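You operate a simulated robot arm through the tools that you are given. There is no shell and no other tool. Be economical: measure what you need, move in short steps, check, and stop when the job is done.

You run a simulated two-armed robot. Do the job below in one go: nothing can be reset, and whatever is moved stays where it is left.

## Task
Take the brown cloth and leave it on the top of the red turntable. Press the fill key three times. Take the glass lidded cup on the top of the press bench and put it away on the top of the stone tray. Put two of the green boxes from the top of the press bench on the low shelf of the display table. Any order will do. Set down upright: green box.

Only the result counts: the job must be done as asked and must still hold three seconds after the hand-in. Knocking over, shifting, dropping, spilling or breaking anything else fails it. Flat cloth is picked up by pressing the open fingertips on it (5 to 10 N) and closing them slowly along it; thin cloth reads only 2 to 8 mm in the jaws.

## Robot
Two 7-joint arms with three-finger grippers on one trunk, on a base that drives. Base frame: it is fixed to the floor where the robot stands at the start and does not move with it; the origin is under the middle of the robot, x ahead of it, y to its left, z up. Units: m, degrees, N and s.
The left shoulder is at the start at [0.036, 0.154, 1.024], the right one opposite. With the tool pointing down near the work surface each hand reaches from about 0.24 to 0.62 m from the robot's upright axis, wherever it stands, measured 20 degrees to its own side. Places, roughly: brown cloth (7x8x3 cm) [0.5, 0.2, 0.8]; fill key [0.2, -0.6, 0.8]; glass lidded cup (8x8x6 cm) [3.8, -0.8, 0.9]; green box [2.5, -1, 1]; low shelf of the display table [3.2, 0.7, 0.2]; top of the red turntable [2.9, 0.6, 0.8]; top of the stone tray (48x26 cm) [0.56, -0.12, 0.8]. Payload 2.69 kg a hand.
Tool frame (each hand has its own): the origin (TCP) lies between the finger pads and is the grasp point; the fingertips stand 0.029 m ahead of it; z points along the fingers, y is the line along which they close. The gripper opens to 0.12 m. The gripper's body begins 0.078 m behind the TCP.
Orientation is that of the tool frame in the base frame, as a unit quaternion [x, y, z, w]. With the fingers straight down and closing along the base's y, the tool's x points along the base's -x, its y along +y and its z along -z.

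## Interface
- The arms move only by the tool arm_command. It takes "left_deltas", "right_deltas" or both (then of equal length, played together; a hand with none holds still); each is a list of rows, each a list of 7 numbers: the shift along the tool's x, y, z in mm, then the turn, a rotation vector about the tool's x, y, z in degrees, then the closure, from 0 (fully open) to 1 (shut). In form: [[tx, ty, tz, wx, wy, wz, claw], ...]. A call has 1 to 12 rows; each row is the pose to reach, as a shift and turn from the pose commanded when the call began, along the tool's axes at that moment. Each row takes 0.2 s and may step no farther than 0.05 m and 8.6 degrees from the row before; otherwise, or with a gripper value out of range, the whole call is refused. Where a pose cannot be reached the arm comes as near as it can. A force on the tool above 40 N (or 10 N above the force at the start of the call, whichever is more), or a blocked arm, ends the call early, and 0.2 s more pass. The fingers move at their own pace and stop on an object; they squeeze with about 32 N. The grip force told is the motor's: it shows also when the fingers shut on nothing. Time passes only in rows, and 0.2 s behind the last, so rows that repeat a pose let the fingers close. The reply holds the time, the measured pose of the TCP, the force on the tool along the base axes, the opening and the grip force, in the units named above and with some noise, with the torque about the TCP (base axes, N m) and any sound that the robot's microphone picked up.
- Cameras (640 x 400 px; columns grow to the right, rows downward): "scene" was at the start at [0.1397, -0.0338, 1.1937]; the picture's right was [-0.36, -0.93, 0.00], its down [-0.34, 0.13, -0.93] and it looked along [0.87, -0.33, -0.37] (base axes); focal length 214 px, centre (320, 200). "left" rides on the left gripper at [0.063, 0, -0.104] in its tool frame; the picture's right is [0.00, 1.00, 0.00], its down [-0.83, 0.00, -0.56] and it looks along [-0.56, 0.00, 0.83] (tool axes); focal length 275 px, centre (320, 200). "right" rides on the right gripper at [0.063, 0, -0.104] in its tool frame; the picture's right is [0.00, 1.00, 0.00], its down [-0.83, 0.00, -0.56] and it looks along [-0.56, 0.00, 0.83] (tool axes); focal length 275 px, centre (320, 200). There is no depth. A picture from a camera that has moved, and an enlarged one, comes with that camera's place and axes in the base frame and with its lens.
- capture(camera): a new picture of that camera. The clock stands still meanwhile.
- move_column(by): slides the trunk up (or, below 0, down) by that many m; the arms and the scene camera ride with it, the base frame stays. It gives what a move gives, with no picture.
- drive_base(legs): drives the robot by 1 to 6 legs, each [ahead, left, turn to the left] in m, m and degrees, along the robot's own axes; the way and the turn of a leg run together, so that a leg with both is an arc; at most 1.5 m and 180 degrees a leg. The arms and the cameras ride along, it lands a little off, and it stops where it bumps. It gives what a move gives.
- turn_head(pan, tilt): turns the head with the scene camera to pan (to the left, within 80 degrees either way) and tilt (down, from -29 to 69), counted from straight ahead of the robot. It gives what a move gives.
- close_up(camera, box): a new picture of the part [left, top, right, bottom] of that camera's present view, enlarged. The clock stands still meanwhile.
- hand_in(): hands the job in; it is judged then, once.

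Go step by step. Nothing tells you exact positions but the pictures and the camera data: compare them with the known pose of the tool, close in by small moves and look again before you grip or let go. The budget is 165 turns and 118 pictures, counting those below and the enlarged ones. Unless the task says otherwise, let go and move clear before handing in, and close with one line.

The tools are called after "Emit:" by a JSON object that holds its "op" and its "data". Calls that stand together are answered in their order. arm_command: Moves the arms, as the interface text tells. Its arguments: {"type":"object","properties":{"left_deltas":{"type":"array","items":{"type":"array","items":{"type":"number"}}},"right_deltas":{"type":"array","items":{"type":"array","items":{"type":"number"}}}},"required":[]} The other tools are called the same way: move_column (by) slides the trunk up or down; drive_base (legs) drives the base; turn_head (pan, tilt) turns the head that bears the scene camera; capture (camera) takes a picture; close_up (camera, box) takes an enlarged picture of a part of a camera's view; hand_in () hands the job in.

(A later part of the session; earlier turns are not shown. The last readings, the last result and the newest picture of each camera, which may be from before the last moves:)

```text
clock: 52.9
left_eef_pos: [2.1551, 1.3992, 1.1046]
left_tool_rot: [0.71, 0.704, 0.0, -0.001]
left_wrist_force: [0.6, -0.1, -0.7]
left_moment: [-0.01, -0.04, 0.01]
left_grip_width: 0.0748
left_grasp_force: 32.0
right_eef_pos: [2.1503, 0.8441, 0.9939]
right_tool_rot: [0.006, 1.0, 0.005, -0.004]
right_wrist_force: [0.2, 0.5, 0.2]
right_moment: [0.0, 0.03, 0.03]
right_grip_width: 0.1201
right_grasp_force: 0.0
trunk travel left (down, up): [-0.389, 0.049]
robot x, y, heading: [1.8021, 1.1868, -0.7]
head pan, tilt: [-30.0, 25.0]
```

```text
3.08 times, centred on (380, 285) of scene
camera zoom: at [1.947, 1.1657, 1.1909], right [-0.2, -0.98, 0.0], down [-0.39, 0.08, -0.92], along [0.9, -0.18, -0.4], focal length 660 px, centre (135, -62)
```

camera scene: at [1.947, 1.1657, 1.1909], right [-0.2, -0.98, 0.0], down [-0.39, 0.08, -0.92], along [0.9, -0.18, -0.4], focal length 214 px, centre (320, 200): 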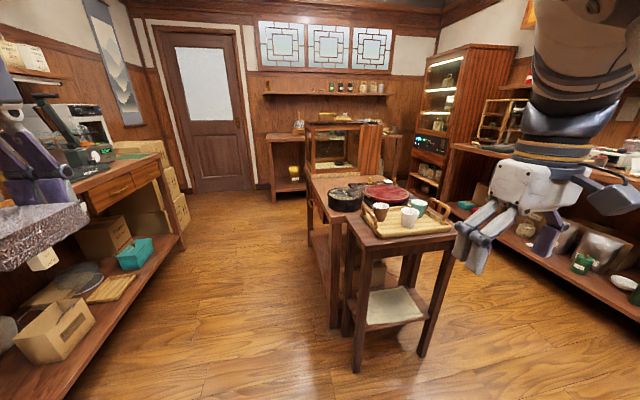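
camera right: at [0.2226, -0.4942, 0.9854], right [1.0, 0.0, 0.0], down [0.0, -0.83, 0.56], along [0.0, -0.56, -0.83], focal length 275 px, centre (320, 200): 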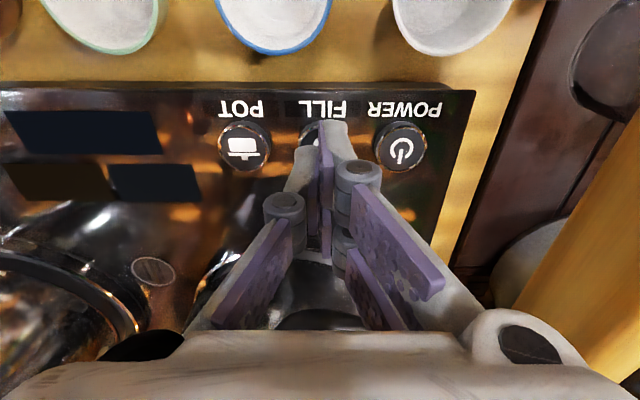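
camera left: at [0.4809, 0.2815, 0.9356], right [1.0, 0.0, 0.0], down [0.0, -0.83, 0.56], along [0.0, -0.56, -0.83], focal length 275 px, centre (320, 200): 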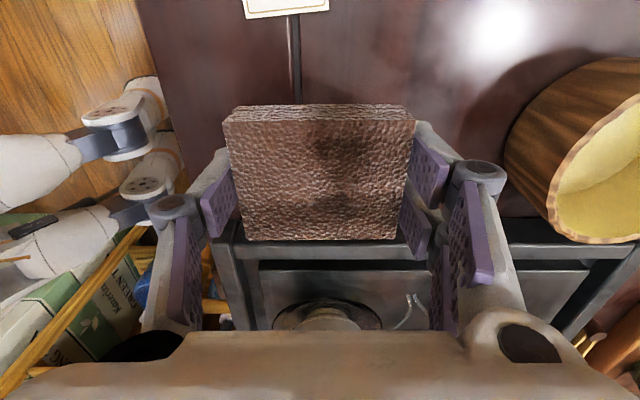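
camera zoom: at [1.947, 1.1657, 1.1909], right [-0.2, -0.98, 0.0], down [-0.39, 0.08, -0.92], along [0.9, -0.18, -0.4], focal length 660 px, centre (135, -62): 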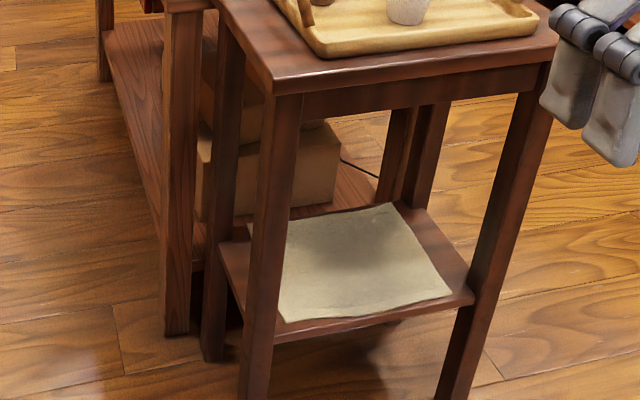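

The turntable is at about [2.84, 0.65], nearer the table's right-hand edge, so I'll approach from the aisle between the display table and the bench. First a check of the gap between the chairs and the cup stand.

Emit:
{"op": "turn_head", "data": {"pan": -65, "tilt": 35}}

Emit:
{"op": "capture", "data": {"camera": "scene"}}

```text
clock: 53.9
left_eef_pos: [2.1543, 1.3997, 1.1047]
left_tool_rot: [0.71, 0.704, -0.001, -0.001]
left_wrist_force: [-0.1, 0.4, -0.1]
left_moment: [0.01, -0.01, 0.04]
left_grip_width: 0.0751
left_grasp_force: 31.7
right_eef_pos: [2.1503, 0.845, 0.9932]
right_tool_rot: [0.007, 1.0, 0.004, -0.004]
right_wrist_force: [0.1, 0.4, 0.3]
right_moment: [-0.02, -0.02, 0.02]
right_grip_width: 0.12
right_grasp_force: 0.0
trunk travel left (down, up): [-0.389, 0.049]
robot x, y, heading: [1.8041, 1.187, -0.5]
head pan, tilt: [-65.0, 35.0]
```

```text
86 pictures are left
camera scene: at [1.947, 1.1654, 1.1908], right [-0.2, -0.98, 0.0], down [-0.39, 0.08, -0.92], along [0.9, -0.18, -0.4], focal length 214 px, centre (320, 200)
```

scene: 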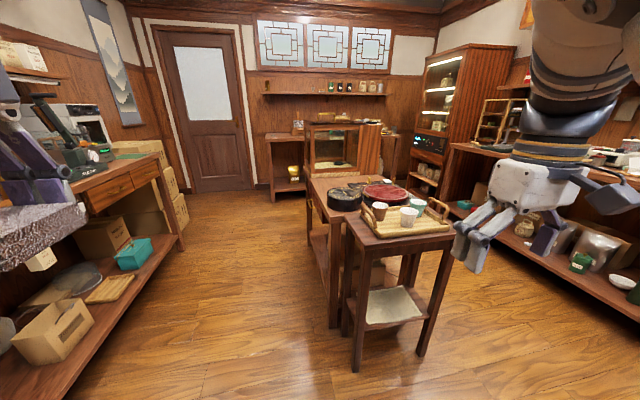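

The right arm blocks the head again, so I'll turn the whole robot to the right (facing the bench) and look through the gap.

Emit:
{"op": "drive_base", "data": {"legs": [[0.2, 0, -45], [0, 0, -44]]}}

Emit:
{"op": "turn_head", "data": {"pan": 0, "tilt": 30}}

Emit:
{"op": "capture", "data": {"camera": "scene"}}

```text
clock: 58.5
left_eef_pos: [2.189, 0.7585, 1.1058]
left_tool_rot: [1.0, -0.006, 0.0, -0.001]
left_wrist_force: [0.3, -0.2, 0.9]
left_moment: [-0.02, 0.02, 0.0]
left_grip_width: 0.0752
left_grasp_force: 31.9
right_eef_pos: [1.6341, 0.7638, 0.9929]
right_tool_rot: [0.713, 0.702, 0.006, 0.0]
right_wrist_force: [0.1, 0.0, -0.7]
right_moment: [-0.03, -0.02, 0.0]
right_grip_width: 0.12
right_grasp_force: 0.1
trunk travel left (down, up): [-0.389, 0.049]
robot x, y, heading: [1.9742, 1.1107, -90.3]
head pan, tilt: [-65.0, 35.0]
```

```text
clock: 59.8
left_eef_pos: [2.1886, 0.7582, 1.1052]
left_tool_rot: [1.0, -0.005, 0.0, -0.001]
left_wrist_force: [0.8, 0.2, -0.1]
left_moment: [0.0, -0.01, -0.01]
left_grip_width: 0.0748
left_grasp_force: 32.0
right_eef_pos: [1.6342, 0.7642, 0.9944]
right_tool_rot: [0.712, 0.702, 0.004, 0.001]
right_wrist_force: [0.0, -0.1, 0.0]
right_moment: [0.02, -0.01, 0.03]
right_grip_width: 0.1198
right_grasp_force: 0.0
trunk travel left (down, up): [-0.389, 0.049]
robot x, y, heading: [1.9752, 1.112, -90.7]
head pan, tilt: [0.0, 30.0]
```

```text
85 pictures are left
camera scene: at [1.9721, 0.9647, 1.1805], right [-1.0, 0.01, 0.0], down [0.01, 0.5, -0.87], along [-0.01, -0.87, -0.5], focal length 214 px, centre (320, 200)
```

scene: 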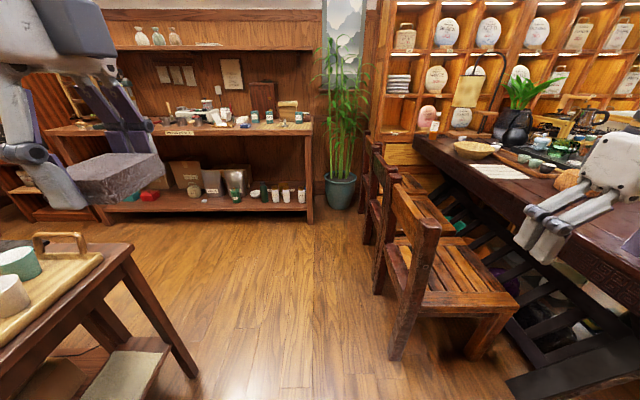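

Chairs end at x ≈ 1.62 and the stand starts at x ≈ 2.5, so the gap centre is about 2.06. I'll drive through toward the bench.

Emit:
{"op": "drive_base", "data": {"legs": [[0, 0.08, 0.5], [1.0, 0, 0]]}}

Emit:
{"op": "turn_head", "data": {"pan": 12, "tilt": 25}}

Emit:
{"op": "capture", "data": {"camera": "scene"}}

```text
clock: 65.9
left_eef_pos: [2.2662, -0.2413, 1.1043]
left_tool_rot: [1.0, -0.004, 0.0, 0.0]
left_wrist_force: [0.3, 0.8, 0.5]
left_moment: [0.02, -0.02, 0.04]
left_grip_width: 0.0748
left_grasp_force: 32.2
right_eef_pos: [1.7117, -0.239, 0.9927]
right_tool_rot: [0.711, 0.703, 0.006, 0.001]
right_wrist_force: [0.4, -0.2, -0.4]
right_moment: [0.03, 0.01, 0.03]
right_grip_width: 0.12
right_grasp_force: 0.0
trunk travel left (down, up): [-0.389, 0.049]
robot x, y, heading: [2.0497, 0.1077, -90.4]
head pan, tilt: [0.0, 30.0]
```

```text
clock: 66.7
left_eef_pos: [2.2668, -0.2417, 1.1055]
left_tool_rot: [1.0, -0.004, 0.0, -0.001]
left_wrist_force: [0.9, 0.3, -0.9]
left_moment: [0.01, 0.03, -0.01]
left_grip_width: 0.0747
left_grasp_force: 31.6
right_eef_pos: [1.7117, -0.2373, 0.9934]
right_tool_rot: [0.711, 0.703, 0.006, 0.0]
right_wrist_force: [0.4, 0.3, -0.7]
right_moment: [0.01, 0.01, 0.0]
right_grip_width: 0.12
right_grasp_force: 0.0
trunk travel left (down, up): [-0.389, 0.049]
robot x, y, heading: [2.0502, 0.1098, -90.5]
head pan, tilt: [12.0, 25.0]
```

```text
84 pictures are left
camera scene: at [2.0691, -0.0361, 1.1882], right [-0.98, -0.2, 0.0], down [-0.08, 0.41, -0.91], along [0.18, -0.89, -0.42], focal length 214 px, centre (320, 200)
```

scene: 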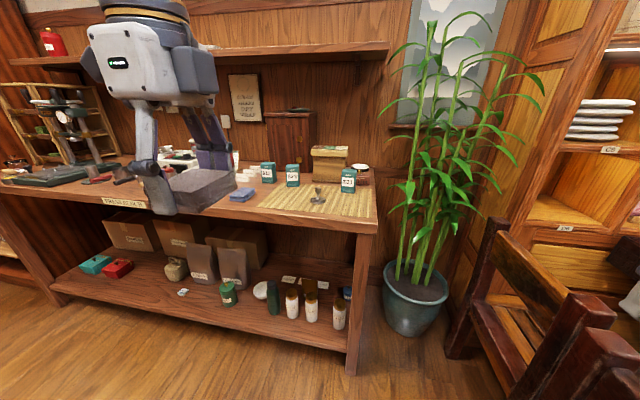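

The three green boxes stand on the bench around x = 2.1 and 2.35–2.5, y ≈ −0.9. I'll shift left along the bench and a bit nearer, then look again.

Emit:
{"op": "drive_base", "data": {"legs": [[0, 0.35, 0.5], [0.2, 0, 0]]}}

Emit:
{"op": "turn_head", "data": {"pan": -5, "tilt": 35}}

Emit:
{"op": "capture", "data": {"camera": "scene"}}

```text
clock: 71.1
left_eef_pos: [2.6201, -0.4423, 1.1051]
left_tool_rot: [1.0, 0.001, 0.0, -0.001]
left_wrist_force: [-1.2, -0.4, -0.5]
left_moment: [0.01, -0.01, -0.04]
left_grip_width: 0.0748
left_grasp_force: 32.4
right_eef_pos: [2.065, -0.4439, 0.9925]
right_tool_rot: [0.709, 0.706, 0.006, 0.001]
right_wrist_force: [-0.1, -0.8, -1.1]
right_moment: [0.0, -0.04, 0.02]
right_grip_width: 0.1199
right_grasp_force: 0.0
trunk travel left (down, up): [-0.389, 0.049]
robot x, y, heading: [2.406, -0.0915, -90.2]
head pan, tilt: [12.0, 25.0]
```

```text
clock: 71.9
left_eef_pos: [2.6202, -0.4425, 1.1051]
left_tool_rot: [1.0, 0.0, -0.001, 0.0]
left_wrist_force: [0.5, -0.6, -0.6]
left_moment: [0.02, 0.0, -0.02]
left_grip_width: 0.0749
left_grasp_force: 32.3
right_eef_pos: [2.0654, -0.4433, 0.9929]
right_tool_rot: [0.709, 0.705, 0.008, 0.002]
right_wrist_force: [-0.3, 0.1, 0.1]
right_moment: [-0.03, 0.03, -0.01]
right_grip_width: 0.1198
right_grasp_force: 0.1
trunk travel left (down, up): [-0.389, 0.049]
robot x, y, heading: [2.4033, -0.0946, -90.0]
head pan, tilt: [-5.0, 35.0]
```

```text
83 pictures are left
camera scene: at [2.4013, -0.2374, 1.1766], right [-1.0, 0.01, 0.0], down [0.0, 0.53, -0.85], along [-0.01, -0.85, -0.53], focal length 214 px, centre (320, 200)
```

scene: 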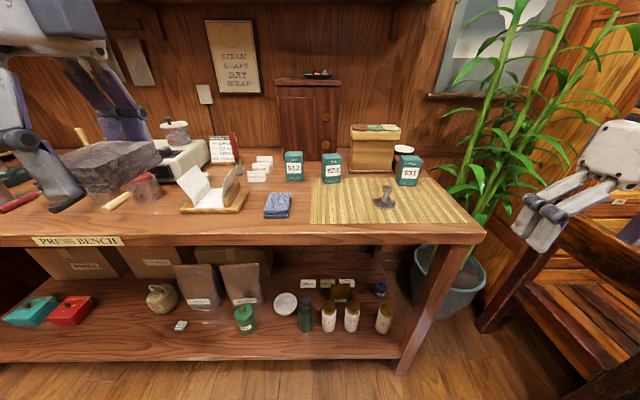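

Bench top is at z ≈ 0.86; boxes are near x = 2.12, 2.36, 2.48 with y ≈ −0.87. I'll deliver the cloth first and keep both hands for boxes afterward: turn to face the display table and look.

Emit:
{"op": "drive_base", "data": {"legs": [[-0.05, 0, 0], [0, 0, 90], [0, 0, 90]]}}

Emit:
{"op": "turn_head", "data": {"pan": -20, "tilt": 30}}

Emit:
{"op": "capture", "data": {"camera": "scene"}}

```text
clock: 80.5
left_eef_pos: [2.1918, 0.3119, 1.1043]
left_tool_rot: [0.009, 1.0, -0.001, 0.0]
left_wrist_force: [-1.5, 0.8, -0.2]
left_moment: [-0.01, 0.0, -0.01]
left_grip_width: 0.0747
left_grasp_force: 32.1
right_eef_pos: [2.7478, 0.3004, 0.9918]
right_tool_rot: [-0.698, 0.716, 0.002, -0.007]
right_wrist_force: [0.0, -0.4, -0.3]
right_moment: [0.03, 0.0, 0.01]
right_grip_width: 0.1199
right_grasp_force: 0.2
trunk travel left (down, up): [-0.389, 0.049]
robot x, y, heading: [2.4036, -0.0393, 89.0]
head pan, tilt: [-5.0, 35.0]
```

```text
clock: 81.2
left_eef_pos: [2.1916, 0.311, 1.1043]
left_tool_rot: [0.009, 1.0, -0.002, 0.001]
left_wrist_force: [-0.2, -0.3, -0.9]
left_moment: [0.0, -0.02, 0.0]
left_grip_width: 0.0747
left_grasp_force: 32.1
right_eef_pos: [2.7474, 0.3002, 0.9924]
right_tool_rot: [-0.699, 0.716, 0.002, -0.006]
right_wrist_force: [0.1, 0.1, 0.1]
right_moment: [-0.04, -0.02, 0.0]
right_grip_width: 0.1199
right_grasp_force: 0.0
trunk travel left (down, up): [-0.389, 0.049]
robot x, y, heading: [2.4055, -0.0419, 88.9]
head pan, tilt: [-20.0, 30.0]
```

```text
82 pictures are left
camera scene: at [2.4094, 0.1016, 1.1806], right [1.0, -0.07, 0.0], down [-0.03, -0.5, -0.87], along [0.06, 0.87, -0.5], focal length 214 px, centre (320, 200)
```

scene: 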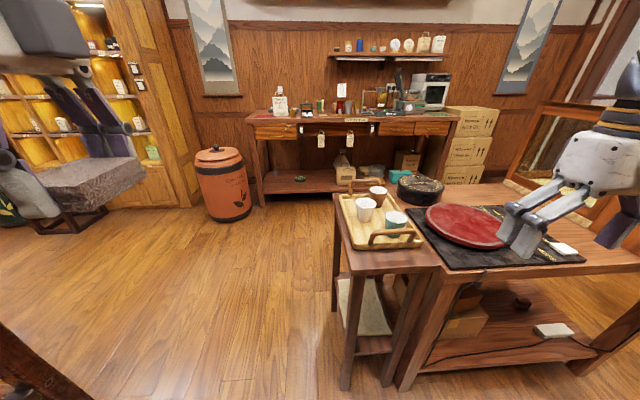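

Table front edge is at y ≈ 0.44 and the turntable centre at [2.88, 0.60]. I'll slide right so the left hand faces the turntable, then come a bit nearer.

Emit:
{"op": "drive_base", "data": {"legs": [[0, -0.62, 1], [0.09, 0, 0]]}}

Emit:
{"op": "turn_head", "data": {"pan": 10, "tilt": 40}}

Emit:
{"op": "capture", "data": {"camera": "scene"}}

Emit:
{"op": "capture", "data": {"camera": "left"}}

```text
clock: 87.1
left_eef_pos: [2.79, 0.393, 1.1045]
left_tool_rot: [-0.006, 1.0, -0.002, -0.001]
left_wrist_force: [-0.3, 1.2, 0.4]
left_moment: [-0.08, 0.0, 0.01]
left_grip_width: 0.0746
left_grasp_force: 32.0
right_eef_pos: [3.3452, 0.3994, 0.9924]
right_tool_rot: [0.709, -0.705, -0.002, 0.008]
right_wrist_force: [0.1, -0.8, 0.6]
right_moment: [-0.07, 0.03, 0.01]
right_grip_width: 0.1199
right_grasp_force: 0.0
trunk travel left (down, up): [-0.389, 0.049]
robot x, y, heading: [3.0112, 0.0466, 90.6]
head pan, tilt: [-20.0, 30.0]
```

```text
clock: 88.0
left_eef_pos: [2.7893, 0.3929, 1.1059]
left_tool_rot: [-0.006, 1.0, -0.002, 0.001]
left_wrist_force: [-0.3, -0.2, 0.5]
left_moment: [-0.03, 0.04, -0.03]
left_grip_width: 0.075
left_grasp_force: 32.1
right_eef_pos: [3.3455, 0.3996, 0.9939]
right_tool_rot: [0.709, -0.706, -0.002, 0.007]
right_wrist_force: [0.1, -0.5, 0.3]
right_moment: [0.04, 0.02, -0.01]
right_grip_width: 0.1202
right_grasp_force: 0.1
trunk travel left (down, up): [-0.389, 0.049]
robot x, y, heading: [3.011, 0.0443, 90.7]
head pan, tilt: [10.0, 40.0]
```

```text
81 pictures are left
camera scene: at [2.9935, 0.1828, 1.165], right [0.98, 0.18, 0.0], down [0.12, -0.63, -0.77], along [-0.14, 0.75, -0.64], focal length 214 px, centre (320, 200)
```

scene: 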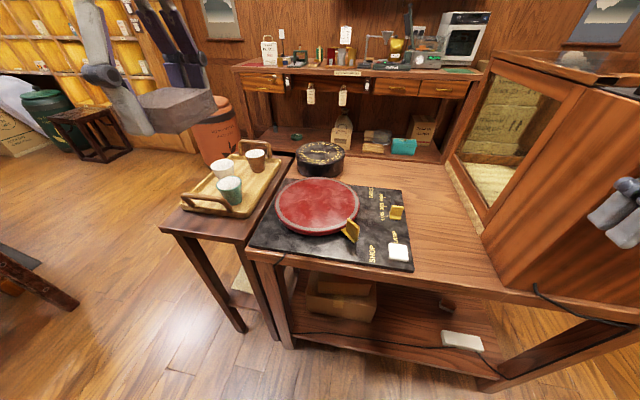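

```text
80 pictures are left
camera left: at [2.7273, 0.3921, 1.208], right [-0.01, 1.0, 0.0], down [0.83, 0.01, 0.56], along [0.56, 0.0, -0.83], focal length 275 px, centre (320, 200)
```

left: 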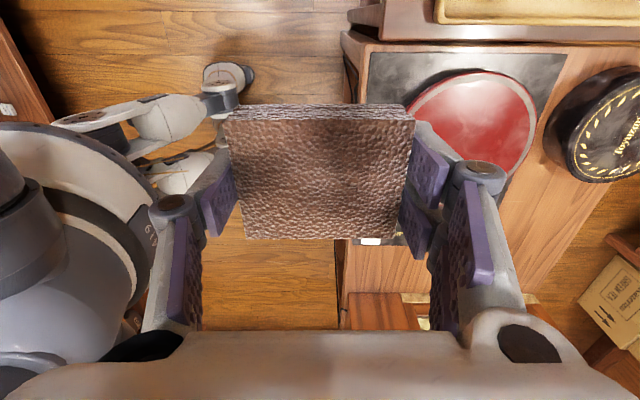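

The turntable is centred near [2.90, 0.61]. I'll carry the cloth over it, still high, and check.

Emit:
{"op": "arm_command", "data": {"left_deltas": [[-15, 30, 0, 0, 0, 0, 1], [-30, 60, 0, 0, 0, 0, 1], [-45, 90, 20, 0, 0, 0, 1], [-60, 120, 40, 0, 0, 0, 1], [-75, 150, 70, 0, 0, 0, 1], [-90, 180, 100, 0, 0, 0, 1], [-106, 212, 130, 0, 0, 0, 1], [-106, 217, 160, 0, 0, 0, 1], [-106, 217, 160, 0, 0, 0, 1]]}}

Emit:
{"op": "capture", "data": {"camera": "scene"}}

Emit:
{"op": "capture", "data": {"camera": "left"}}

```text
clock: 90.0
left_eef_pos: [2.8937, 0.6083, 0.9455]
left_tool_rot: [-0.005, 1.0, -0.001, 0.0]
left_wrist_force: [0.1, 0.2, -0.5]
left_moment: [0.0, 0.01, 0.05]
left_grip_width: 0.075
left_grasp_force: 32.0
right_eef_pos: [3.3445, 0.3993, 0.9934]
right_tool_rot: [0.709, -0.705, -0.002, 0.007]
right_wrist_force: [-0.3, 0.3, 0.2]
right_moment: [-0.02, 0.02, -0.01]
right_grip_width: 0.12
right_grasp_force: 0.0
trunk travel left (down, up): [-0.389, 0.049]
robot x, y, heading: [3.0125, 0.0416, 90.8]
head pan, tilt: [10.0, 40.0]
```

```text
79 pictures are left
camera scene: at [2.9936, 0.1828, 1.1649], right [0.98, 0.18, 0.0], down [0.12, -0.63, -0.77], along [-0.14, 0.75, -0.64], focal length 214 px, centre (320, 200)
```

scene: 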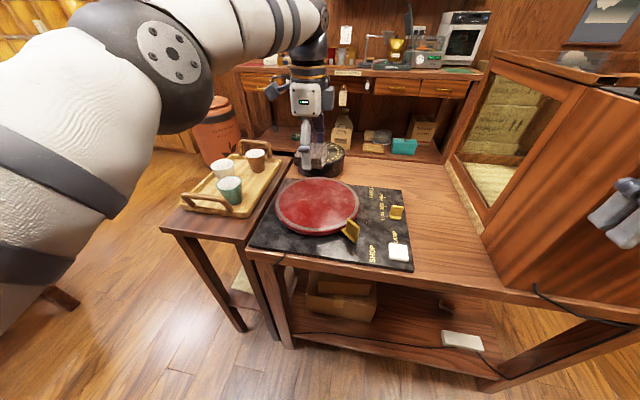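

```text
78 pictures are left
camera left: at [2.8318, 0.6081, 1.0487], right [-0.01, 1.0, 0.0], down [0.83, 0.01, 0.56], along [0.56, 0.0, -0.83], focal length 275 px, centre (320, 200)
```

left: 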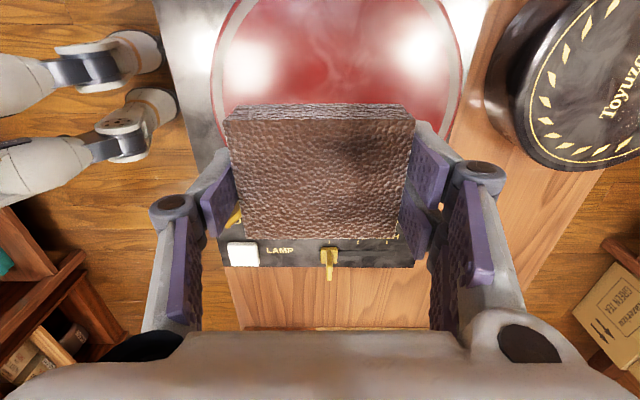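

The cloth is over the disc, whose centre I take as [2.89, 0.62]. Descending slowly toward it.

Emit:
{"op": "arm_command", "data": {"left_deltas": [[3, 8, 30, 0, 0, 0, 1], [3, 8, 60, 0, 0, 0, 1], [3, 8, 85, 0, 0, 0, 1], [3, 8, 95, 0, 0, 0, 1], [3, 8, 102, 0, 0, 0, 1]]}}

Emit:
{"op": "capture", "data": {"camera": "scene"}}

Emit:
{"op": "capture", "data": {"camera": "left"}}

```text
clock: 91.2
left_eef_pos: [2.8894, 0.6168, 0.8432]
left_tool_rot: [-0.006, 1.0, 0.0, 0.0]
left_wrist_force: [0.1, -0.2, 0.2]
left_moment: [0.0, 0.01, 0.03]
left_grip_width: 0.0751
left_grasp_force: 32.5
right_eef_pos: [3.3455, 0.3997, 0.9928]
right_tool_rot: [0.709, -0.705, -0.003, 0.008]
right_wrist_force: [-0.2, -0.1, -0.1]
right_moment: [0.01, 0.03, 0.02]
right_grip_width: 0.1198
right_grasp_force: 0.1
trunk travel left (down, up): [-0.389, 0.049]
robot x, y, heading: [3.0139, 0.0498, 90.6]
head pan, tilt: [10.0, 40.0]
```

```text
77 pictures are left
camera scene: at [2.9933, 0.1828, 1.1649], right [0.98, 0.18, 0.0], down [0.12, -0.63, -0.77], along [-0.14, 0.75, -0.64], focal length 214 px, centre (320, 200)
```

scene: 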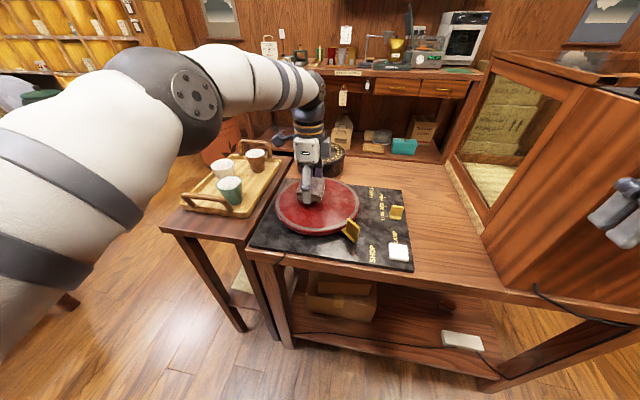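

```text
76 pictures are left
camera left: at [2.8269, 0.6166, 0.9459], right [-0.01, 1.0, 0.0], down [0.83, 0.01, 0.56], along [0.56, 0.0, -0.83], focal length 275 px, centre (320, 200)
```

left: 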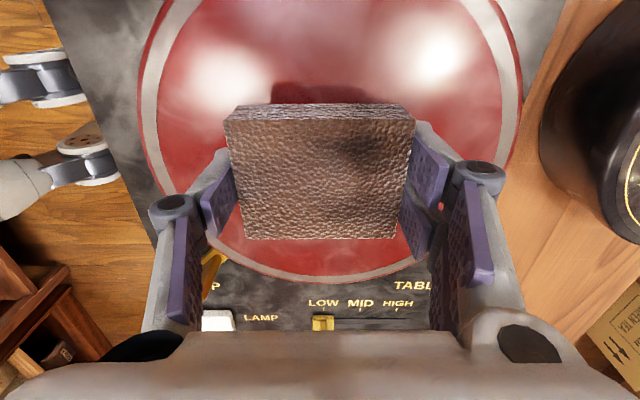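

Well centred over the disc. Lowering in small steps until touch.

Emit:
{"op": "arm_command", "data": {"left_deltas": [[0, 0, 4, 0, 0, 0, 1], [0, 0, 8, 0, 0, 0, 1], [0, 0, 12, 0, 0, 0, 1], [0, 0, 16, 0, 0, 0, 1]]}}

```text
clock: 92.2
left_eef_pos: [2.8904, 0.6179, 0.8263]
left_tool_rot: [-0.006, 1.0, -0.001, 0.001]
left_wrist_force: [0.1, 0.0, -0.4]
left_moment: [0.0, -0.03, 0.01]
left_grip_width: 0.0749
left_grasp_force: 31.7
right_eef_pos: [3.345, 0.4, 0.9928]
right_tool_rot: [0.709, -0.705, -0.001, 0.006]
right_wrist_force: [0.1, 0.6, 0.0]
right_moment: [-0.01, 0.03, 0.04]
right_grip_width: 0.12
right_grasp_force: 0.0
trunk travel left (down, up): [-0.389, 0.049]
robot x, y, heading: [3.0068, 0.0462, 90.7]
head pan, tilt: [10.0, 40.0]
```

Emit:
{"op": "arm_command", "data": {"left_deltas": [[0, 0, 3, 0, 0, 0, 1], [0, 0, 6, 0, 0, 0, 1], [0, 0, 9, 0, 0, 0, 1], [0, 0, 12, 0, 0, 0, 1]]}}

Emit:
{"op": "capture", "data": {"camera": "left"}}

```text
clock: 93.2
left_eef_pos: [2.8888, 0.6174, 0.8149]
left_tool_rot: [-0.007, 1.0, 0.0, 0.0]
left_wrist_force: [-0.1, -0.3, 2.4]
left_moment: [0.1, 0.07, -0.04]
left_grip_width: 0.0749
left_grasp_force: 31.8
right_eef_pos: [3.3445, 0.3992, 0.9929]
right_tool_rot: [0.709, -0.705, -0.002, 0.007]
right_wrist_force: [1.2, -0.6, -0.4]
right_moment: [-0.02, 0.02, -0.01]
right_grip_width: 0.1201
right_grasp_force: 0.0
trunk travel left (down, up): [-0.389, 0.049]
robot x, y, heading: [3.0117, 0.0465, 90.5]
head pan, tilt: [10.0, 40.0]
```

```text
75 pictures are left
camera left: at [2.8272, 0.6175, 0.9182], right [-0.01, 1.0, 0.0], down [0.83, 0.01, 0.56], along [0.56, 0.0, -0.83], focal length 275 px, centre (320, 200)
```

left: 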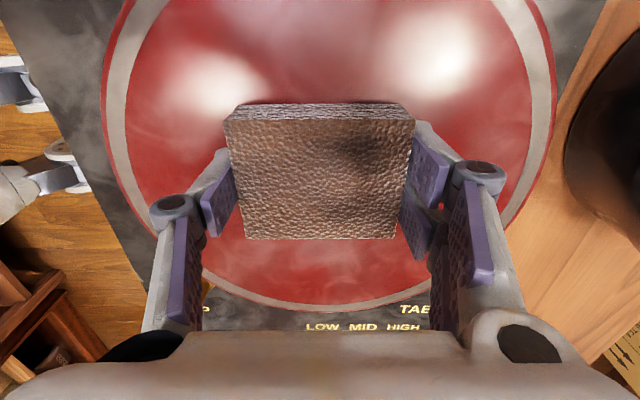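

Light contact. Opening the fingers gently, then lifting.

Emit:
{"op": "arm_command", "data": {"left_deltas": [[0, 0, 1, 0, 0, 0, 0.35], [0, 0, 1, 0, 0, 0, 0.2], [0, 0, 1, 0, 0, 0, 0.1], [0, 0, 1, 0, 0, 0, 0], [0, 0, 1, 0, 0, 0, 0], [0, 0, -30, 0, 0, 0, 0], [0, 0, -70, 0, 0, 0, 0], [0, 0, -110, 0, 0, 0, 0]]}}

Emit:
{"op": "capture", "data": {"camera": "left"}}

```text
clock: 95.0
left_eef_pos: [2.8896, 0.6165, 0.9245]
left_tool_rot: [-0.005, 1.0, -0.001, 0.0]
left_wrist_force: [0.6, -0.3, -0.3]
left_moment: [0.0, 0.03, -0.01]
left_grip_width: 0.1203
left_grasp_force: 0.1
right_eef_pos: [3.3455, 0.3995, 0.9931]
right_tool_rot: [0.709, -0.706, -0.002, 0.007]
right_wrist_force: [-0.1, 0.1, -0.6]
right_moment: [0.03, 0.0, 0.02]
right_grip_width: 0.1199
right_grasp_force: 0.0
trunk travel left (down, up): [-0.389, 0.049]
robot x, y, heading: [3.0138, 0.0453, 90.6]
head pan, tilt: [10.0, 40.0]
```

```text
74 pictures are left
camera left: at [2.8281, 0.6167, 1.0274], right [-0.01, 1.0, 0.0], down [0.83, 0.01, 0.56], along [0.56, 0.0, -0.83], focal length 275 px, centre (320, 200)
```

left: 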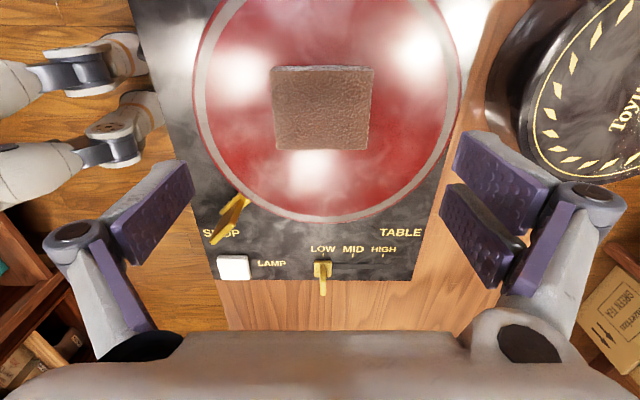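

The cloth lies on the turntable. I'll retract the left hand and look at the low shelf closely.

Emit:
{"op": "arm_command", "data": {"left_deltas": [[0, 0, -40, 0, 0, 0, 0], [0, 0, -80, 0, 0, 0, 0], [0, 0, -110, 0, 0, 0, 0], [20, -40, -110, 0, 0, 0, 0], [40, -80, -110, 0, 0, 0, 0], [60, -120, -110, 0, 0, 0, 0], [90, -160, -110, 0, 0, 0, 0], [120, -200, -110, 0, 0, 0, 0], [150, -230, -110, 0, 0, 0, 0], [170, -230, -90, 0, 0, 0, 0]]}}

Emit:
{"op": "turn_head", "data": {"pan": 0, "tilt": 60}}

Emit:
{"op": "capture", "data": {"camera": "scene"}}

```text
clock: 97.2
left_eef_pos: [2.7213, 0.3868, 1.0159]
left_tool_rot: [-0.006, 1.0, 0.0, 0.0]
left_wrist_force: [0.1, -0.6, -0.4]
left_moment: [0.01, 0.01, 0.02]
left_grip_width: 0.1201
left_grasp_force: 0.0
left hand out of reach, approached as far as the arm can: row 1, 2, 3
right_eef_pos: [3.3449, 0.3998, 0.9939]
right_tool_rot: [0.709, -0.706, -0.001, 0.007]
right_wrist_force: [-0.3, -0.2, -0.6]
right_moment: [0.01, 0.0, 0.0]
right_grip_width: 0.12
right_grasp_force: 0.0
trunk travel left (down, up): [-0.389, 0.049]
robot x, y, heading: [3.009, 0.0469, 90.7]
head pan, tilt: [10.0, 40.0]
```

```text
clock: 98.0
left_eef_pos: [2.7226, 0.3868, 1.0161]
left_tool_rot: [-0.006, 1.0, -0.001, 0.0]
left_wrist_force: [0.0, -0.9, -0.1]
left_moment: [0.0, 0.0, 0.01]
left_grip_width: 0.1202
left_grasp_force: 0.1
right_eef_pos: [3.3457, 0.3985, 0.9919]
right_tool_rot: [0.709, -0.705, -0.002, 0.008]
right_wrist_force: [0.2, -0.1, -0.1]
right_moment: [0.01, -0.02, -0.02]
right_grip_width: 0.1201
right_grasp_force: 0.0
trunk travel left (down, up): [-0.389, 0.049]
robot x, y, heading: [3.0129, 0.0433, 90.6]
head pan, tilt: [0.0, 60.0]
```

```text
73 pictures are left
camera scene: at [3.0049, 0.168, 1.1405], right [1.0, 0.06, 0.0], down [0.05, -0.85, -0.53], along [-0.03, 0.53, -0.85], focal length 214 px, centre (320, 200)
```

scene: 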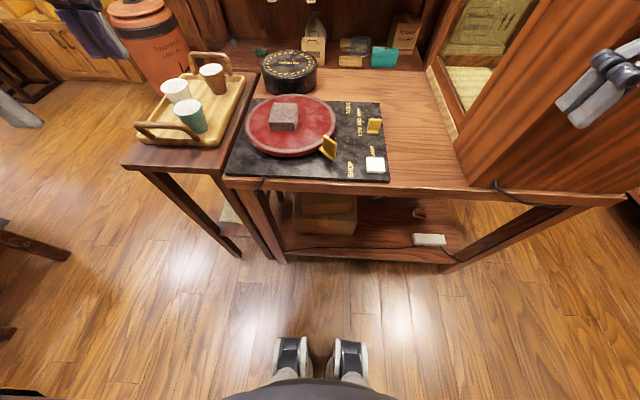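

A closer look at the low shelf between the cardboard box and the white block.

Emit:
{"op": "close_up", "data": {"camera": "scene", "box": [220, 160, 480, 290]}}

```text
2.46 times, centred on (350, 225) of scene
camera zoom: at [3.0049, 0.168, 1.1405], right [1.0, 0.06, 0.0], down [0.05, -0.85, -0.53], along [-0.03, 0.53, -0.85], focal length 528 px, centre (246, 138)
```

zoom: 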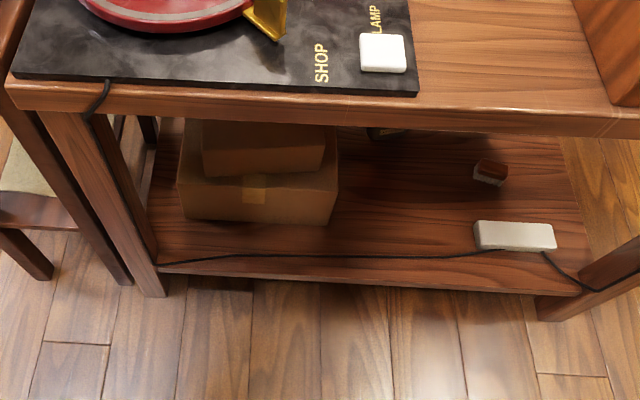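

The low shelf (z ≈ 0.22, front edge y ≈ 0.48) is free around x 3.17–3.37, y 0.53–0.8, and a cable runs along its front. Now back to the bench, facing it at x ≈ 2.33, for two boxes.

Emit:
{"op": "drive_base", "data": {"legs": [[-0.12, 0, 0], [0, 0.68, 0], [0, 0, 90], [0, 0, 89], [0.1, 0, 0]]}}

Emit:
{"op": "turn_head", "data": {"pan": 0, "tilt": 35}}

Emit:
{"op": "capture", "data": {"camera": "scene"}}

```text
clock: 113.0
left_eef_pos: [2.6057, -0.5217, 1.0151]
left_tool_rot: [1.0, -0.006, 0.0, -0.001]
left_wrist_force: [0.3, -0.6, -0.3]
left_moment: [0.04, 0.03, 0.01]
left_grip_width: 0.12
left_grasp_force: 0.0
right_eef_pos: [1.9844, -0.5202, 0.9934]
right_tool_rot: [0.714, 0.7, 0.007, 0.003]
right_wrist_force: [0.3, -0.2, 1.0]
right_moment: [0.04, 0.0, -0.01]
right_grip_width: 0.1201
right_grasp_force: 0.1
trunk travel left (down, up): [-0.389, 0.049]
robot x, y, heading: [2.3222, -0.1734, -90.6]
head pan, tilt: [0.0, 60.0]
```

```text
clock: 113.8
left_eef_pos: [2.6049, -0.5217, 1.0151]
left_tool_rot: [1.0, -0.005, 0.0, -0.002]
left_wrist_force: [-0.3, -0.2, -1.0]
left_moment: [0.0, 0.01, 0.01]
left_grip_width: 0.1197
left_grasp_force: 0.1
right_eef_pos: [1.9835, -0.5194, 0.991]
right_tool_rot: [0.714, 0.7, 0.007, 0.003]
right_wrist_force: [-0.2, -0.3, -0.4]
right_moment: [0.0, -0.02, 0.01]
right_grip_width: 0.1201
right_grasp_force: 0.1
trunk travel left (down, up): [-0.389, 0.049]
robot x, y, heading: [2.3288, -0.1779, -90.8]
head pan, tilt: [0.0, 35.0]
```

```text
71 pictures are left
camera scene: at [2.3274, -0.3162, 1.1698], right [-1.0, -0.04, 0.0], down [-0.02, 0.6, -0.8], along [0.03, -0.8, -0.6], focal length 214 px, centre (320, 200)
```

scene: 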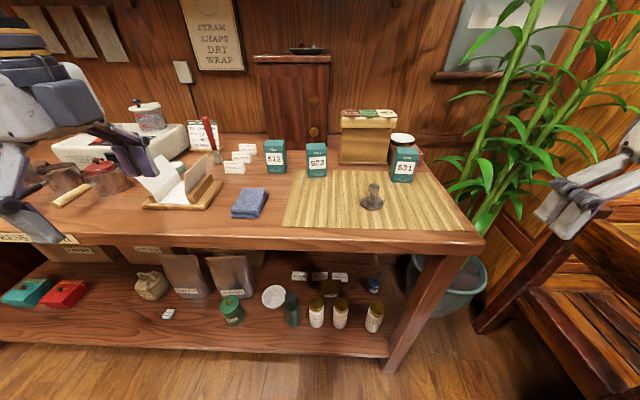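

The box front-base points: right [2.122, −0.823], middle [2.358, −0.834], left [2.476, −0.847]. I'll inch closer, pitch the right hand 45° forward toward the right box and unwind the left hand's yaw.

Emit:
{"op": "drive_base", "data": {"legs": [[0.07, 0, 0.8]]}}

Emit:
{"op": "arm_command", "data": {"right_deltas": [[0, 15, -5, 0, -4, 0, 0], [0, 35, -10, 0, -8, 0, 0], [0, 60, -15, 0, -16, 0, 0], [-10, 85, -20, 0, -24, 0, 0], [-30, 110, -20, 0, -32, 0, 0], [-60, 130, -20, 0, -38, 0, 0], [-90, 135, -20, 0, -45, 0, 0], [-120, 135, -15, 0, -45, 0, 0], [-150, 135, -10, 0, -45, 0, 0], [-170, 135, -5, 0, -45, 0, 0], [-170, 135, -5, 0, -45, 0, 0]], "left_deltas": [[0, 0, -5, 0, 0, -8.2, 0], [0, 0, -5, 0, 0, -16.4, 0], [0, 0, -5, 0, 0, -24.6, 0], [0, 0, -5, 0, 0, -32.8, 0], [0, 0, -5, 0, 0, -41, 0], [0, 0, -5, 0, 0, -49.2, 0], [0, 0, -5, 0, 0, -57.4, 0], [0, 0, -5, 0, 0, -65.6, 0], [0, 0, -5, 0, 0, -73.8, 0], [0, 0, -5, 0, 0, -82, 0], [0, 0, -5, 0, 0, -90, 0]]}}

Emit:
{"op": "capture", "data": {"camera": "right"}}

Emit:
{"op": "capture", "data": {"camera": "scene"}}

```text
clock: 114.9
left_eef_pos: [2.6086, -0.5877, 1.0156]
left_tool_rot: [1.0, 0.0, 0.0, -0.002]
left_wrist_force: [-0.5, -1.3, -0.3]
left_moment: [0.05, -0.02, 0.0]
left_grip_width: 0.1198
left_grasp_force: 0.1
right_eef_pos: [1.9875, -0.593, 0.9925]
right_tool_rot: [0.71, 0.704, 0.007, 0.002]
right_wrist_force: [0.2, 0.1, -0.3]
right_moment: [0.05, 0.02, -0.01]
right_grip_width: 0.1203
right_grasp_force: 0.1
trunk travel left (down, up): [-0.389, 0.049]
robot x, y, heading: [2.3251, -0.2428, -89.7]
head pan, tilt: [0.0, 35.0]
```

```text
clock: 117.3
left_eef_pos: [2.6094, -0.5868, 1.0203]
left_tool_rot: [0.706, 0.708, 0.001, 0.0]
left_wrist_force: [0.4, -0.3, -0.3]
left_moment: [0.01, -0.01, -0.02]
left_grip_width: 0.1199
left_grasp_force: 0.1
right_eef_pos: [2.0895, -0.8035, 0.9603]
right_tool_rot: [0.668, 0.646, -0.253, 0.27]
right_wrist_force: [0.3, -0.2, -0.1]
right_moment: [-0.01, -0.01, 0.03]
right_grip_width: 0.1197
right_grasp_force: 0.1
right hand out of reach, approached as far as the arm can: row 1, 2, 3, 4, 5, 6, 7, 8, 9, 10, 11
trunk travel left (down, up): [-0.389, 0.049]
robot x, y, heading: [2.3237, -0.2419, -90.0]
head pan, tilt: [0.0, 35.0]
```

```text
70 pictures are left
camera right: at [2.0903, -0.6877, 0.9923], right [1.0, -0.02, 0.03], down [-0.03, -0.22, 0.97], along [-0.01, -0.97, -0.22], focal length 275 px, centre (320, 200)
```

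right: 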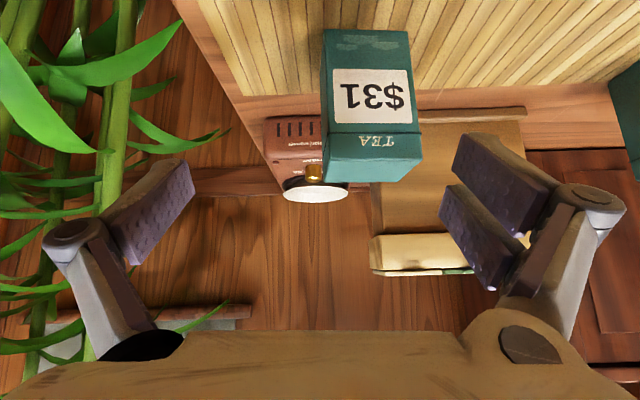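

```text
69 pictures are left
camera scene: at [2.3234, -0.3894, 1.185], right [-1.0, 0.01, 0.0], down [0.0, 0.45, -0.89], along [-0.01, -0.89, -0.45], focal length 214 px, centre (320, 200)
```

scene: 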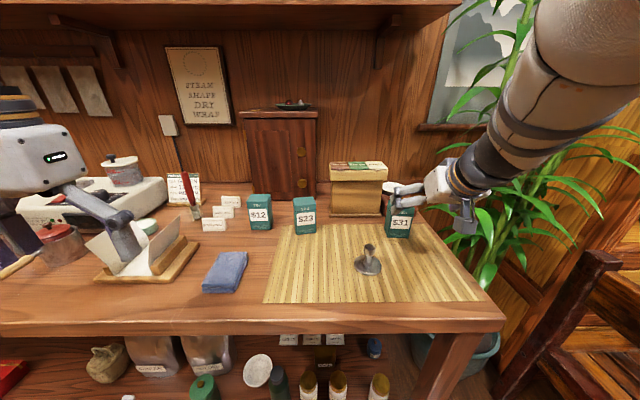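

The right hand is pitched about 46° and just above and in front of the right box ($31), whose centre I take as [2.117, −0.857], top at 0.93. I'll step 27 mm sideways and see how well the arm follows.

Emit:
{"op": "arm_command", "data": {"right_deltas": [[0, 14, -10, 0, 0, 0, 0], [0, 27, -20, 0, 0, 0, 0], [0, 27, -20, 0, 0, 0, 0]]}}

Emit:
{"op": "capture", "data": {"camera": "right"}}

```text
clock: 118.1
left_eef_pos: [2.6102, -0.5863, 1.0215]
left_tool_rot: [0.707, 0.707, 0.001, 0.001]
left_wrist_force: [0.7, 0.3, -0.6]
left_moment: [-0.02, 0.0, 0.02]
left_grip_width: 0.1202
left_grasp_force: 0.0
right_eef_pos: [2.1116, -0.8167, 0.9457]
right_tool_rot: [0.658, 0.65, -0.263, 0.274]
right_wrist_force: [0.5, -0.6, 0.4]
right_moment: [-0.02, -0.01, 0.01]
right_grip_width: 0.12
right_grasp_force: 0.1
right hand out of reach, approached as far as the arm can: row 1, 2
trunk travel left (down, up): [-0.389, 0.049]
robot x, y, heading: [2.3286, -0.244, -89.7]
head pan, tilt: [0.0, 35.0]
```

```text
68 pictures are left
camera right: at [2.1102, -0.6998, 0.9745], right [1.0, 0.0, 0.01], down [-0.01, -0.2, 0.98], along [0.0, -0.98, -0.2], focal length 275 px, centre (320, 200)
```

right: 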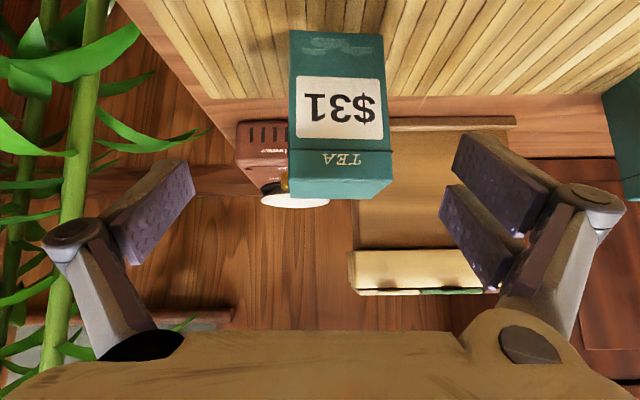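

Now the arm tracks properly and the box is nearly centred (8 mm to the right). Advancing along the tool axis so the fingers straddle it.

Emit:
{"op": "arm_command", "data": {"right_deltas": [[0, 8, 0, 0, 0, 0, 0], [0, 8, 15, 0, 0, 0, 0], [0, 8, 30, 0, 0, 0, 0], [0, 8, 42, 0, 0, 0, 0], [0, 8, 52, 0, 0, 0, 0]]}}

Emit:
{"op": "capture", "data": {"camera": "right"}}

Emit:
{"op": "close_up", "data": {"camera": "scene", "box": [320, 130, 520, 255]}}

```text
clock: 119.3
left_eef_pos: [2.6103, -0.5856, 1.0209]
left_tool_rot: [0.707, 0.707, 0.001, 0.0]
left_wrist_force: [0.5, 0.1, -0.2]
left_moment: [0.01, 0.01, 0.01]
left_grip_width: 0.1205
left_grasp_force: 0.1
right_eef_pos: [2.13, -0.8273, 0.9519]
right_tool_rot: [0.657, 0.651, -0.264, 0.272]
right_wrist_force: [0.4, -0.8, -0.9]
right_moment: [-0.02, 0.01, -0.03]
right_grip_width: 0.1201
right_grasp_force: 0.1
right hand out of reach, approached as far as the arm can: row 1, 2, 3
trunk travel left (down, up): [-0.389, 0.049]
robot x, y, heading: [2.328, -0.2467, -90.0]
head pan, tilt: [0.0, 35.0]
```

```text
67 pictures are left
camera right: at [2.1299, -0.7108, 0.983], right [1.0, 0.0, 0.01], down [-0.01, -0.2, 0.98], along [0.0, -0.98, -0.2], focal length 275 px, centre (320, 200)
```

right: 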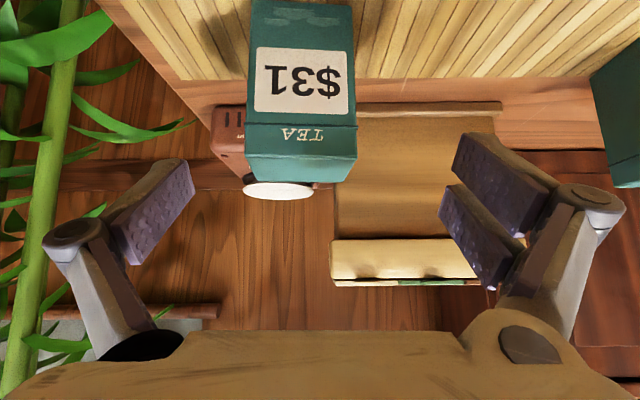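

```text
3.20 times, centred on (420, 192) of scene
camera zoom: at [2.3259, -0.3861, 1.1724], right [-1.0, -0.02, 0.0], down [-0.01, 0.57, -0.82], along [0.02, -0.82, -0.57], focal length 686 px, centre (0, 224)
```

zoom: 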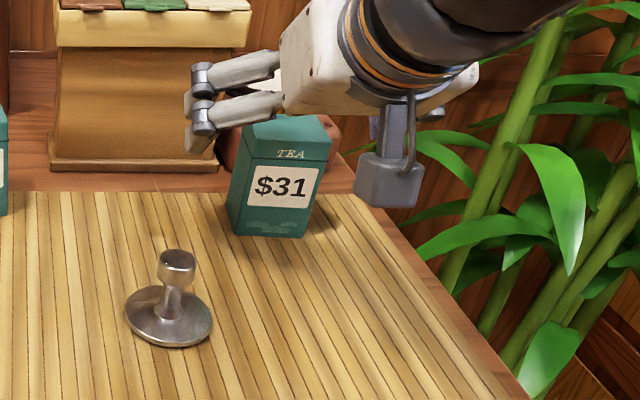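

The arm's commanded and measured poses seem to differ. I'll hold a few rows to see where it settles.

Emit:
{"op": "arm_command", "data": {"right_deltas": [[0, 0, 0, 0, 0, 0, 0], [0, 0, 0, 0, 0, 0, 0], [0, 0, 0, 0, 0, 0, 0], [0, 0, 0, 0, 0, 0, 0]]}}

```text
clock: 120.3
left_eef_pos: [2.6104, -0.5862, 1.0205]
left_tool_rot: [0.707, 0.707, 0.001, -0.001]
left_wrist_force: [0.6, -0.3, 0.3]
left_moment: [-0.01, -0.02, 0.02]
left_grip_width: 0.1198
left_grasp_force: 0.2
right_eef_pos: [2.1292, -0.8277, 0.9531]
right_tool_rot: [0.658, 0.649, -0.266, 0.272]
right_wrist_force: [0.6, 0.2, 0.3]
right_moment: [0.01, 0.01, -0.01]
right_grip_width: 0.1199
right_grasp_force: 0.1
trunk travel left (down, up): [-0.389, 0.049]
robot x, y, heading: [2.3245, -0.2425, -90.1]
head pan, tilt: [0.0, 35.0]
```

It's settled and tracking now at [2.1295, −0.8275, 0.952]. Aligning sideways, then advancing to the box centre.

Emit:
{"op": "arm_command", "data": {"right_deltas": [[0, -9, 0, 0, 0, 0, 0], [3, -9, 14, 0, 0, 0, 0], [6, -9, 28, 0, 0, 0, 0], [9, -9, 42, 0, 0, 0, 0], [11, -9, 52, 0, 0, 0, 0], [11, -9, 52, 0, 0, 0, 0]]}}

Emit:
{"op": "capture", "data": {"camera": "right"}}

Emit:
{"op": "close_up", "data": {"camera": "scene", "box": [320, 130, 520, 255]}}

```text
clock: 121.7
left_eef_pos: [2.6108, -0.587, 1.0203]
left_tool_rot: [0.707, 0.707, 0.001, 0.0]
left_wrist_force: [0.0, 0.2, 0.3]
left_moment: [0.0, -0.02, 0.01]
left_grip_width: 0.12
left_grasp_force: 0.1
right_eef_pos: [2.1197, -0.8543, 0.9081]
right_tool_rot: [0.659, 0.65, -0.266, 0.271]
right_wrist_force: [-0.2, -0.4, 0.7]
right_moment: [0.0, -0.02, 0.04]
right_grip_width: 0.1202
right_grasp_force: 0.0
trunk travel left (down, up): [-0.389, 0.049]
robot x, y, heading: [2.3258, -0.2415, -89.9]
head pan, tilt: [0.0, 35.0]
```

```text
65 pictures are left
camera right: at [2.1196, -0.7378, 0.9375], right [1.0, 0.0, 0.01], down [-0.01, -0.2, 0.98], along [0.0, -0.98, -0.2], focal length 275 px, centre (320, 200)
```

right: 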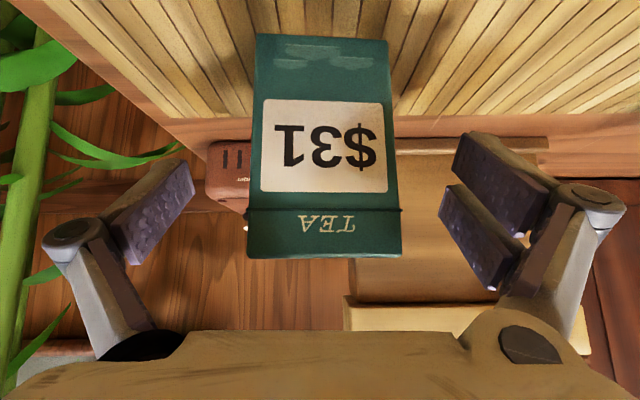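

```text
3.20 times, centred on (420, 192) of scene
camera zoom: at [2.3243, -0.3859, 1.1724], right [-1.0, 0.0, 0.0], down [0.0, 0.57, -0.82], along [0.0, -0.82, -0.57], focal length 686 px, centre (0, 224)
```

zoom: 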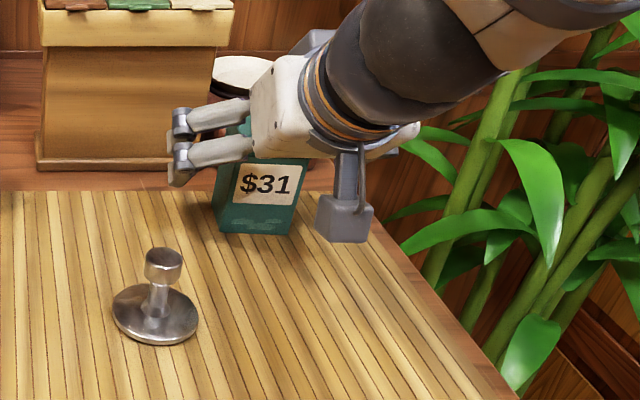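

The fingers straddle the $31 box, centred. Closing.

Emit:
{"op": "arm_command", "data": {"right_deltas": [[0, 0, 0, 0, 0, 0, 0.3], [0, 0, 0, 0, 0, 0, 0.5], [0, 0, 0, 0, 0, 0, 0.7], [0, 0, 0, 0, 0, 0, 1], [0, 0, 0, 0, 0, 0, 1]]}}

Emit:
{"op": "capture", "data": {"camera": "right"}}

```text
clock: 122.9
left_eef_pos: [2.6091, -0.586, 1.0204]
left_tool_rot: [0.707, 0.707, 0.001, 0.0]
left_wrist_force: [0.7, 0.4, 0.3]
left_moment: [-0.01, -0.02, 0.01]
left_grip_width: 0.1202
left_grasp_force: 0.1
right_eef_pos: [2.1199, -0.8549, 0.9072]
right_tool_rot: [0.658, 0.65, -0.266, 0.272]
right_wrist_force: [0.1, 0.8, 0.6]
right_moment: [-0.04, 0.02, 0.0]
right_grip_width: 0.0531
right_grasp_force: 32.0
trunk travel left (down, up): [-0.389, 0.049]
robot x, y, heading: [2.3258, -0.2411, -90.0]
head pan, tilt: [0.0, 35.0]
```

```text
63 pictures are left
camera right: at [2.1195, -0.7377, 0.9376], right [1.0, 0.0, 0.01], down [-0.01, -0.2, 0.98], along [0.0, -0.98, -0.2], focal length 275 px, centre (320, 200)
```

right: 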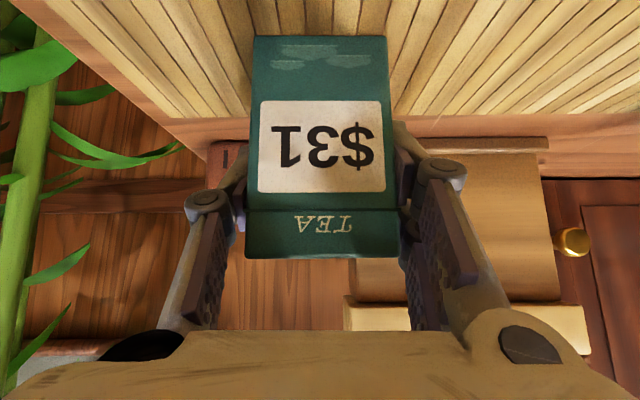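

Box held (53 mm). Lifting it straight up and back.

Emit:
{"op": "arm_command", "data": {"right_deltas": [[-14, 0, -14, 0, 0, 0, 1], [-35, 0, -36, 0, 0, 0, 1], [-56, 0, -57, 0, 0, 0, 1], [-77, 0, -80, 0, 0, 0, 1], [-70, 0, -110, 0, 0, 0, 1], [-45, 0, -140, 0, 0, 0, 1], [-20, 0, -170, 0, 0, 0, 1], [5, 0, -200, 0, 0, 0, 1], [30, 0, -225, 0, 0, 0, 1], [30, 0, -225, 0, 0, 0, 1]]}}

Emit:
{"op": "capture", "data": {"camera": "scene"}}

```text
clock: 125.1
left_eef_pos: [2.61, -0.5862, 1.0197]
left_tool_rot: [0.707, 0.707, 0.001, 0.0]
left_wrist_force: [-0.2, -1.3, 0.2]
left_moment: [0.0, 0.04, 0.02]
left_grip_width: 0.1202
left_grasp_force: 0.0
right_eef_pos: [2.021, -0.7648, 1.0007]
right_tool_rot: [0.658, 0.651, -0.264, 0.272]
right_wrist_force: [0.1, 0.2, 0.0]
right_moment: [0.02, 0.03, -0.03]
right_grip_width: 0.0533
right_grasp_force: 32.0
right hand out of reach, approached as far as the arm can: row 5, 6, 7, 8, 9, 10
trunk travel left (down, up): [-0.389, 0.049]
robot x, y, heading: [2.3249, -0.2433, -90.0]
head pan, tilt: [0.0, 35.0]
```

```text
62 pictures are left
camera scene: at [2.3349, -0.3858, 1.1723], right [-0.99, -0.11, 0.0], down [-0.07, 0.57, -0.82], along [0.09, -0.81, -0.57], focal length 214 px, centre (320, 200)
```

scene: 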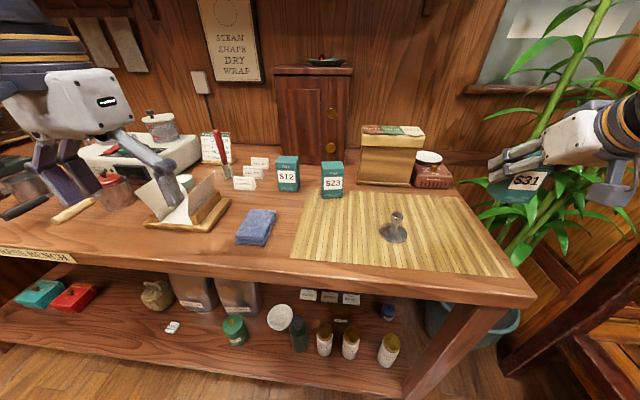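

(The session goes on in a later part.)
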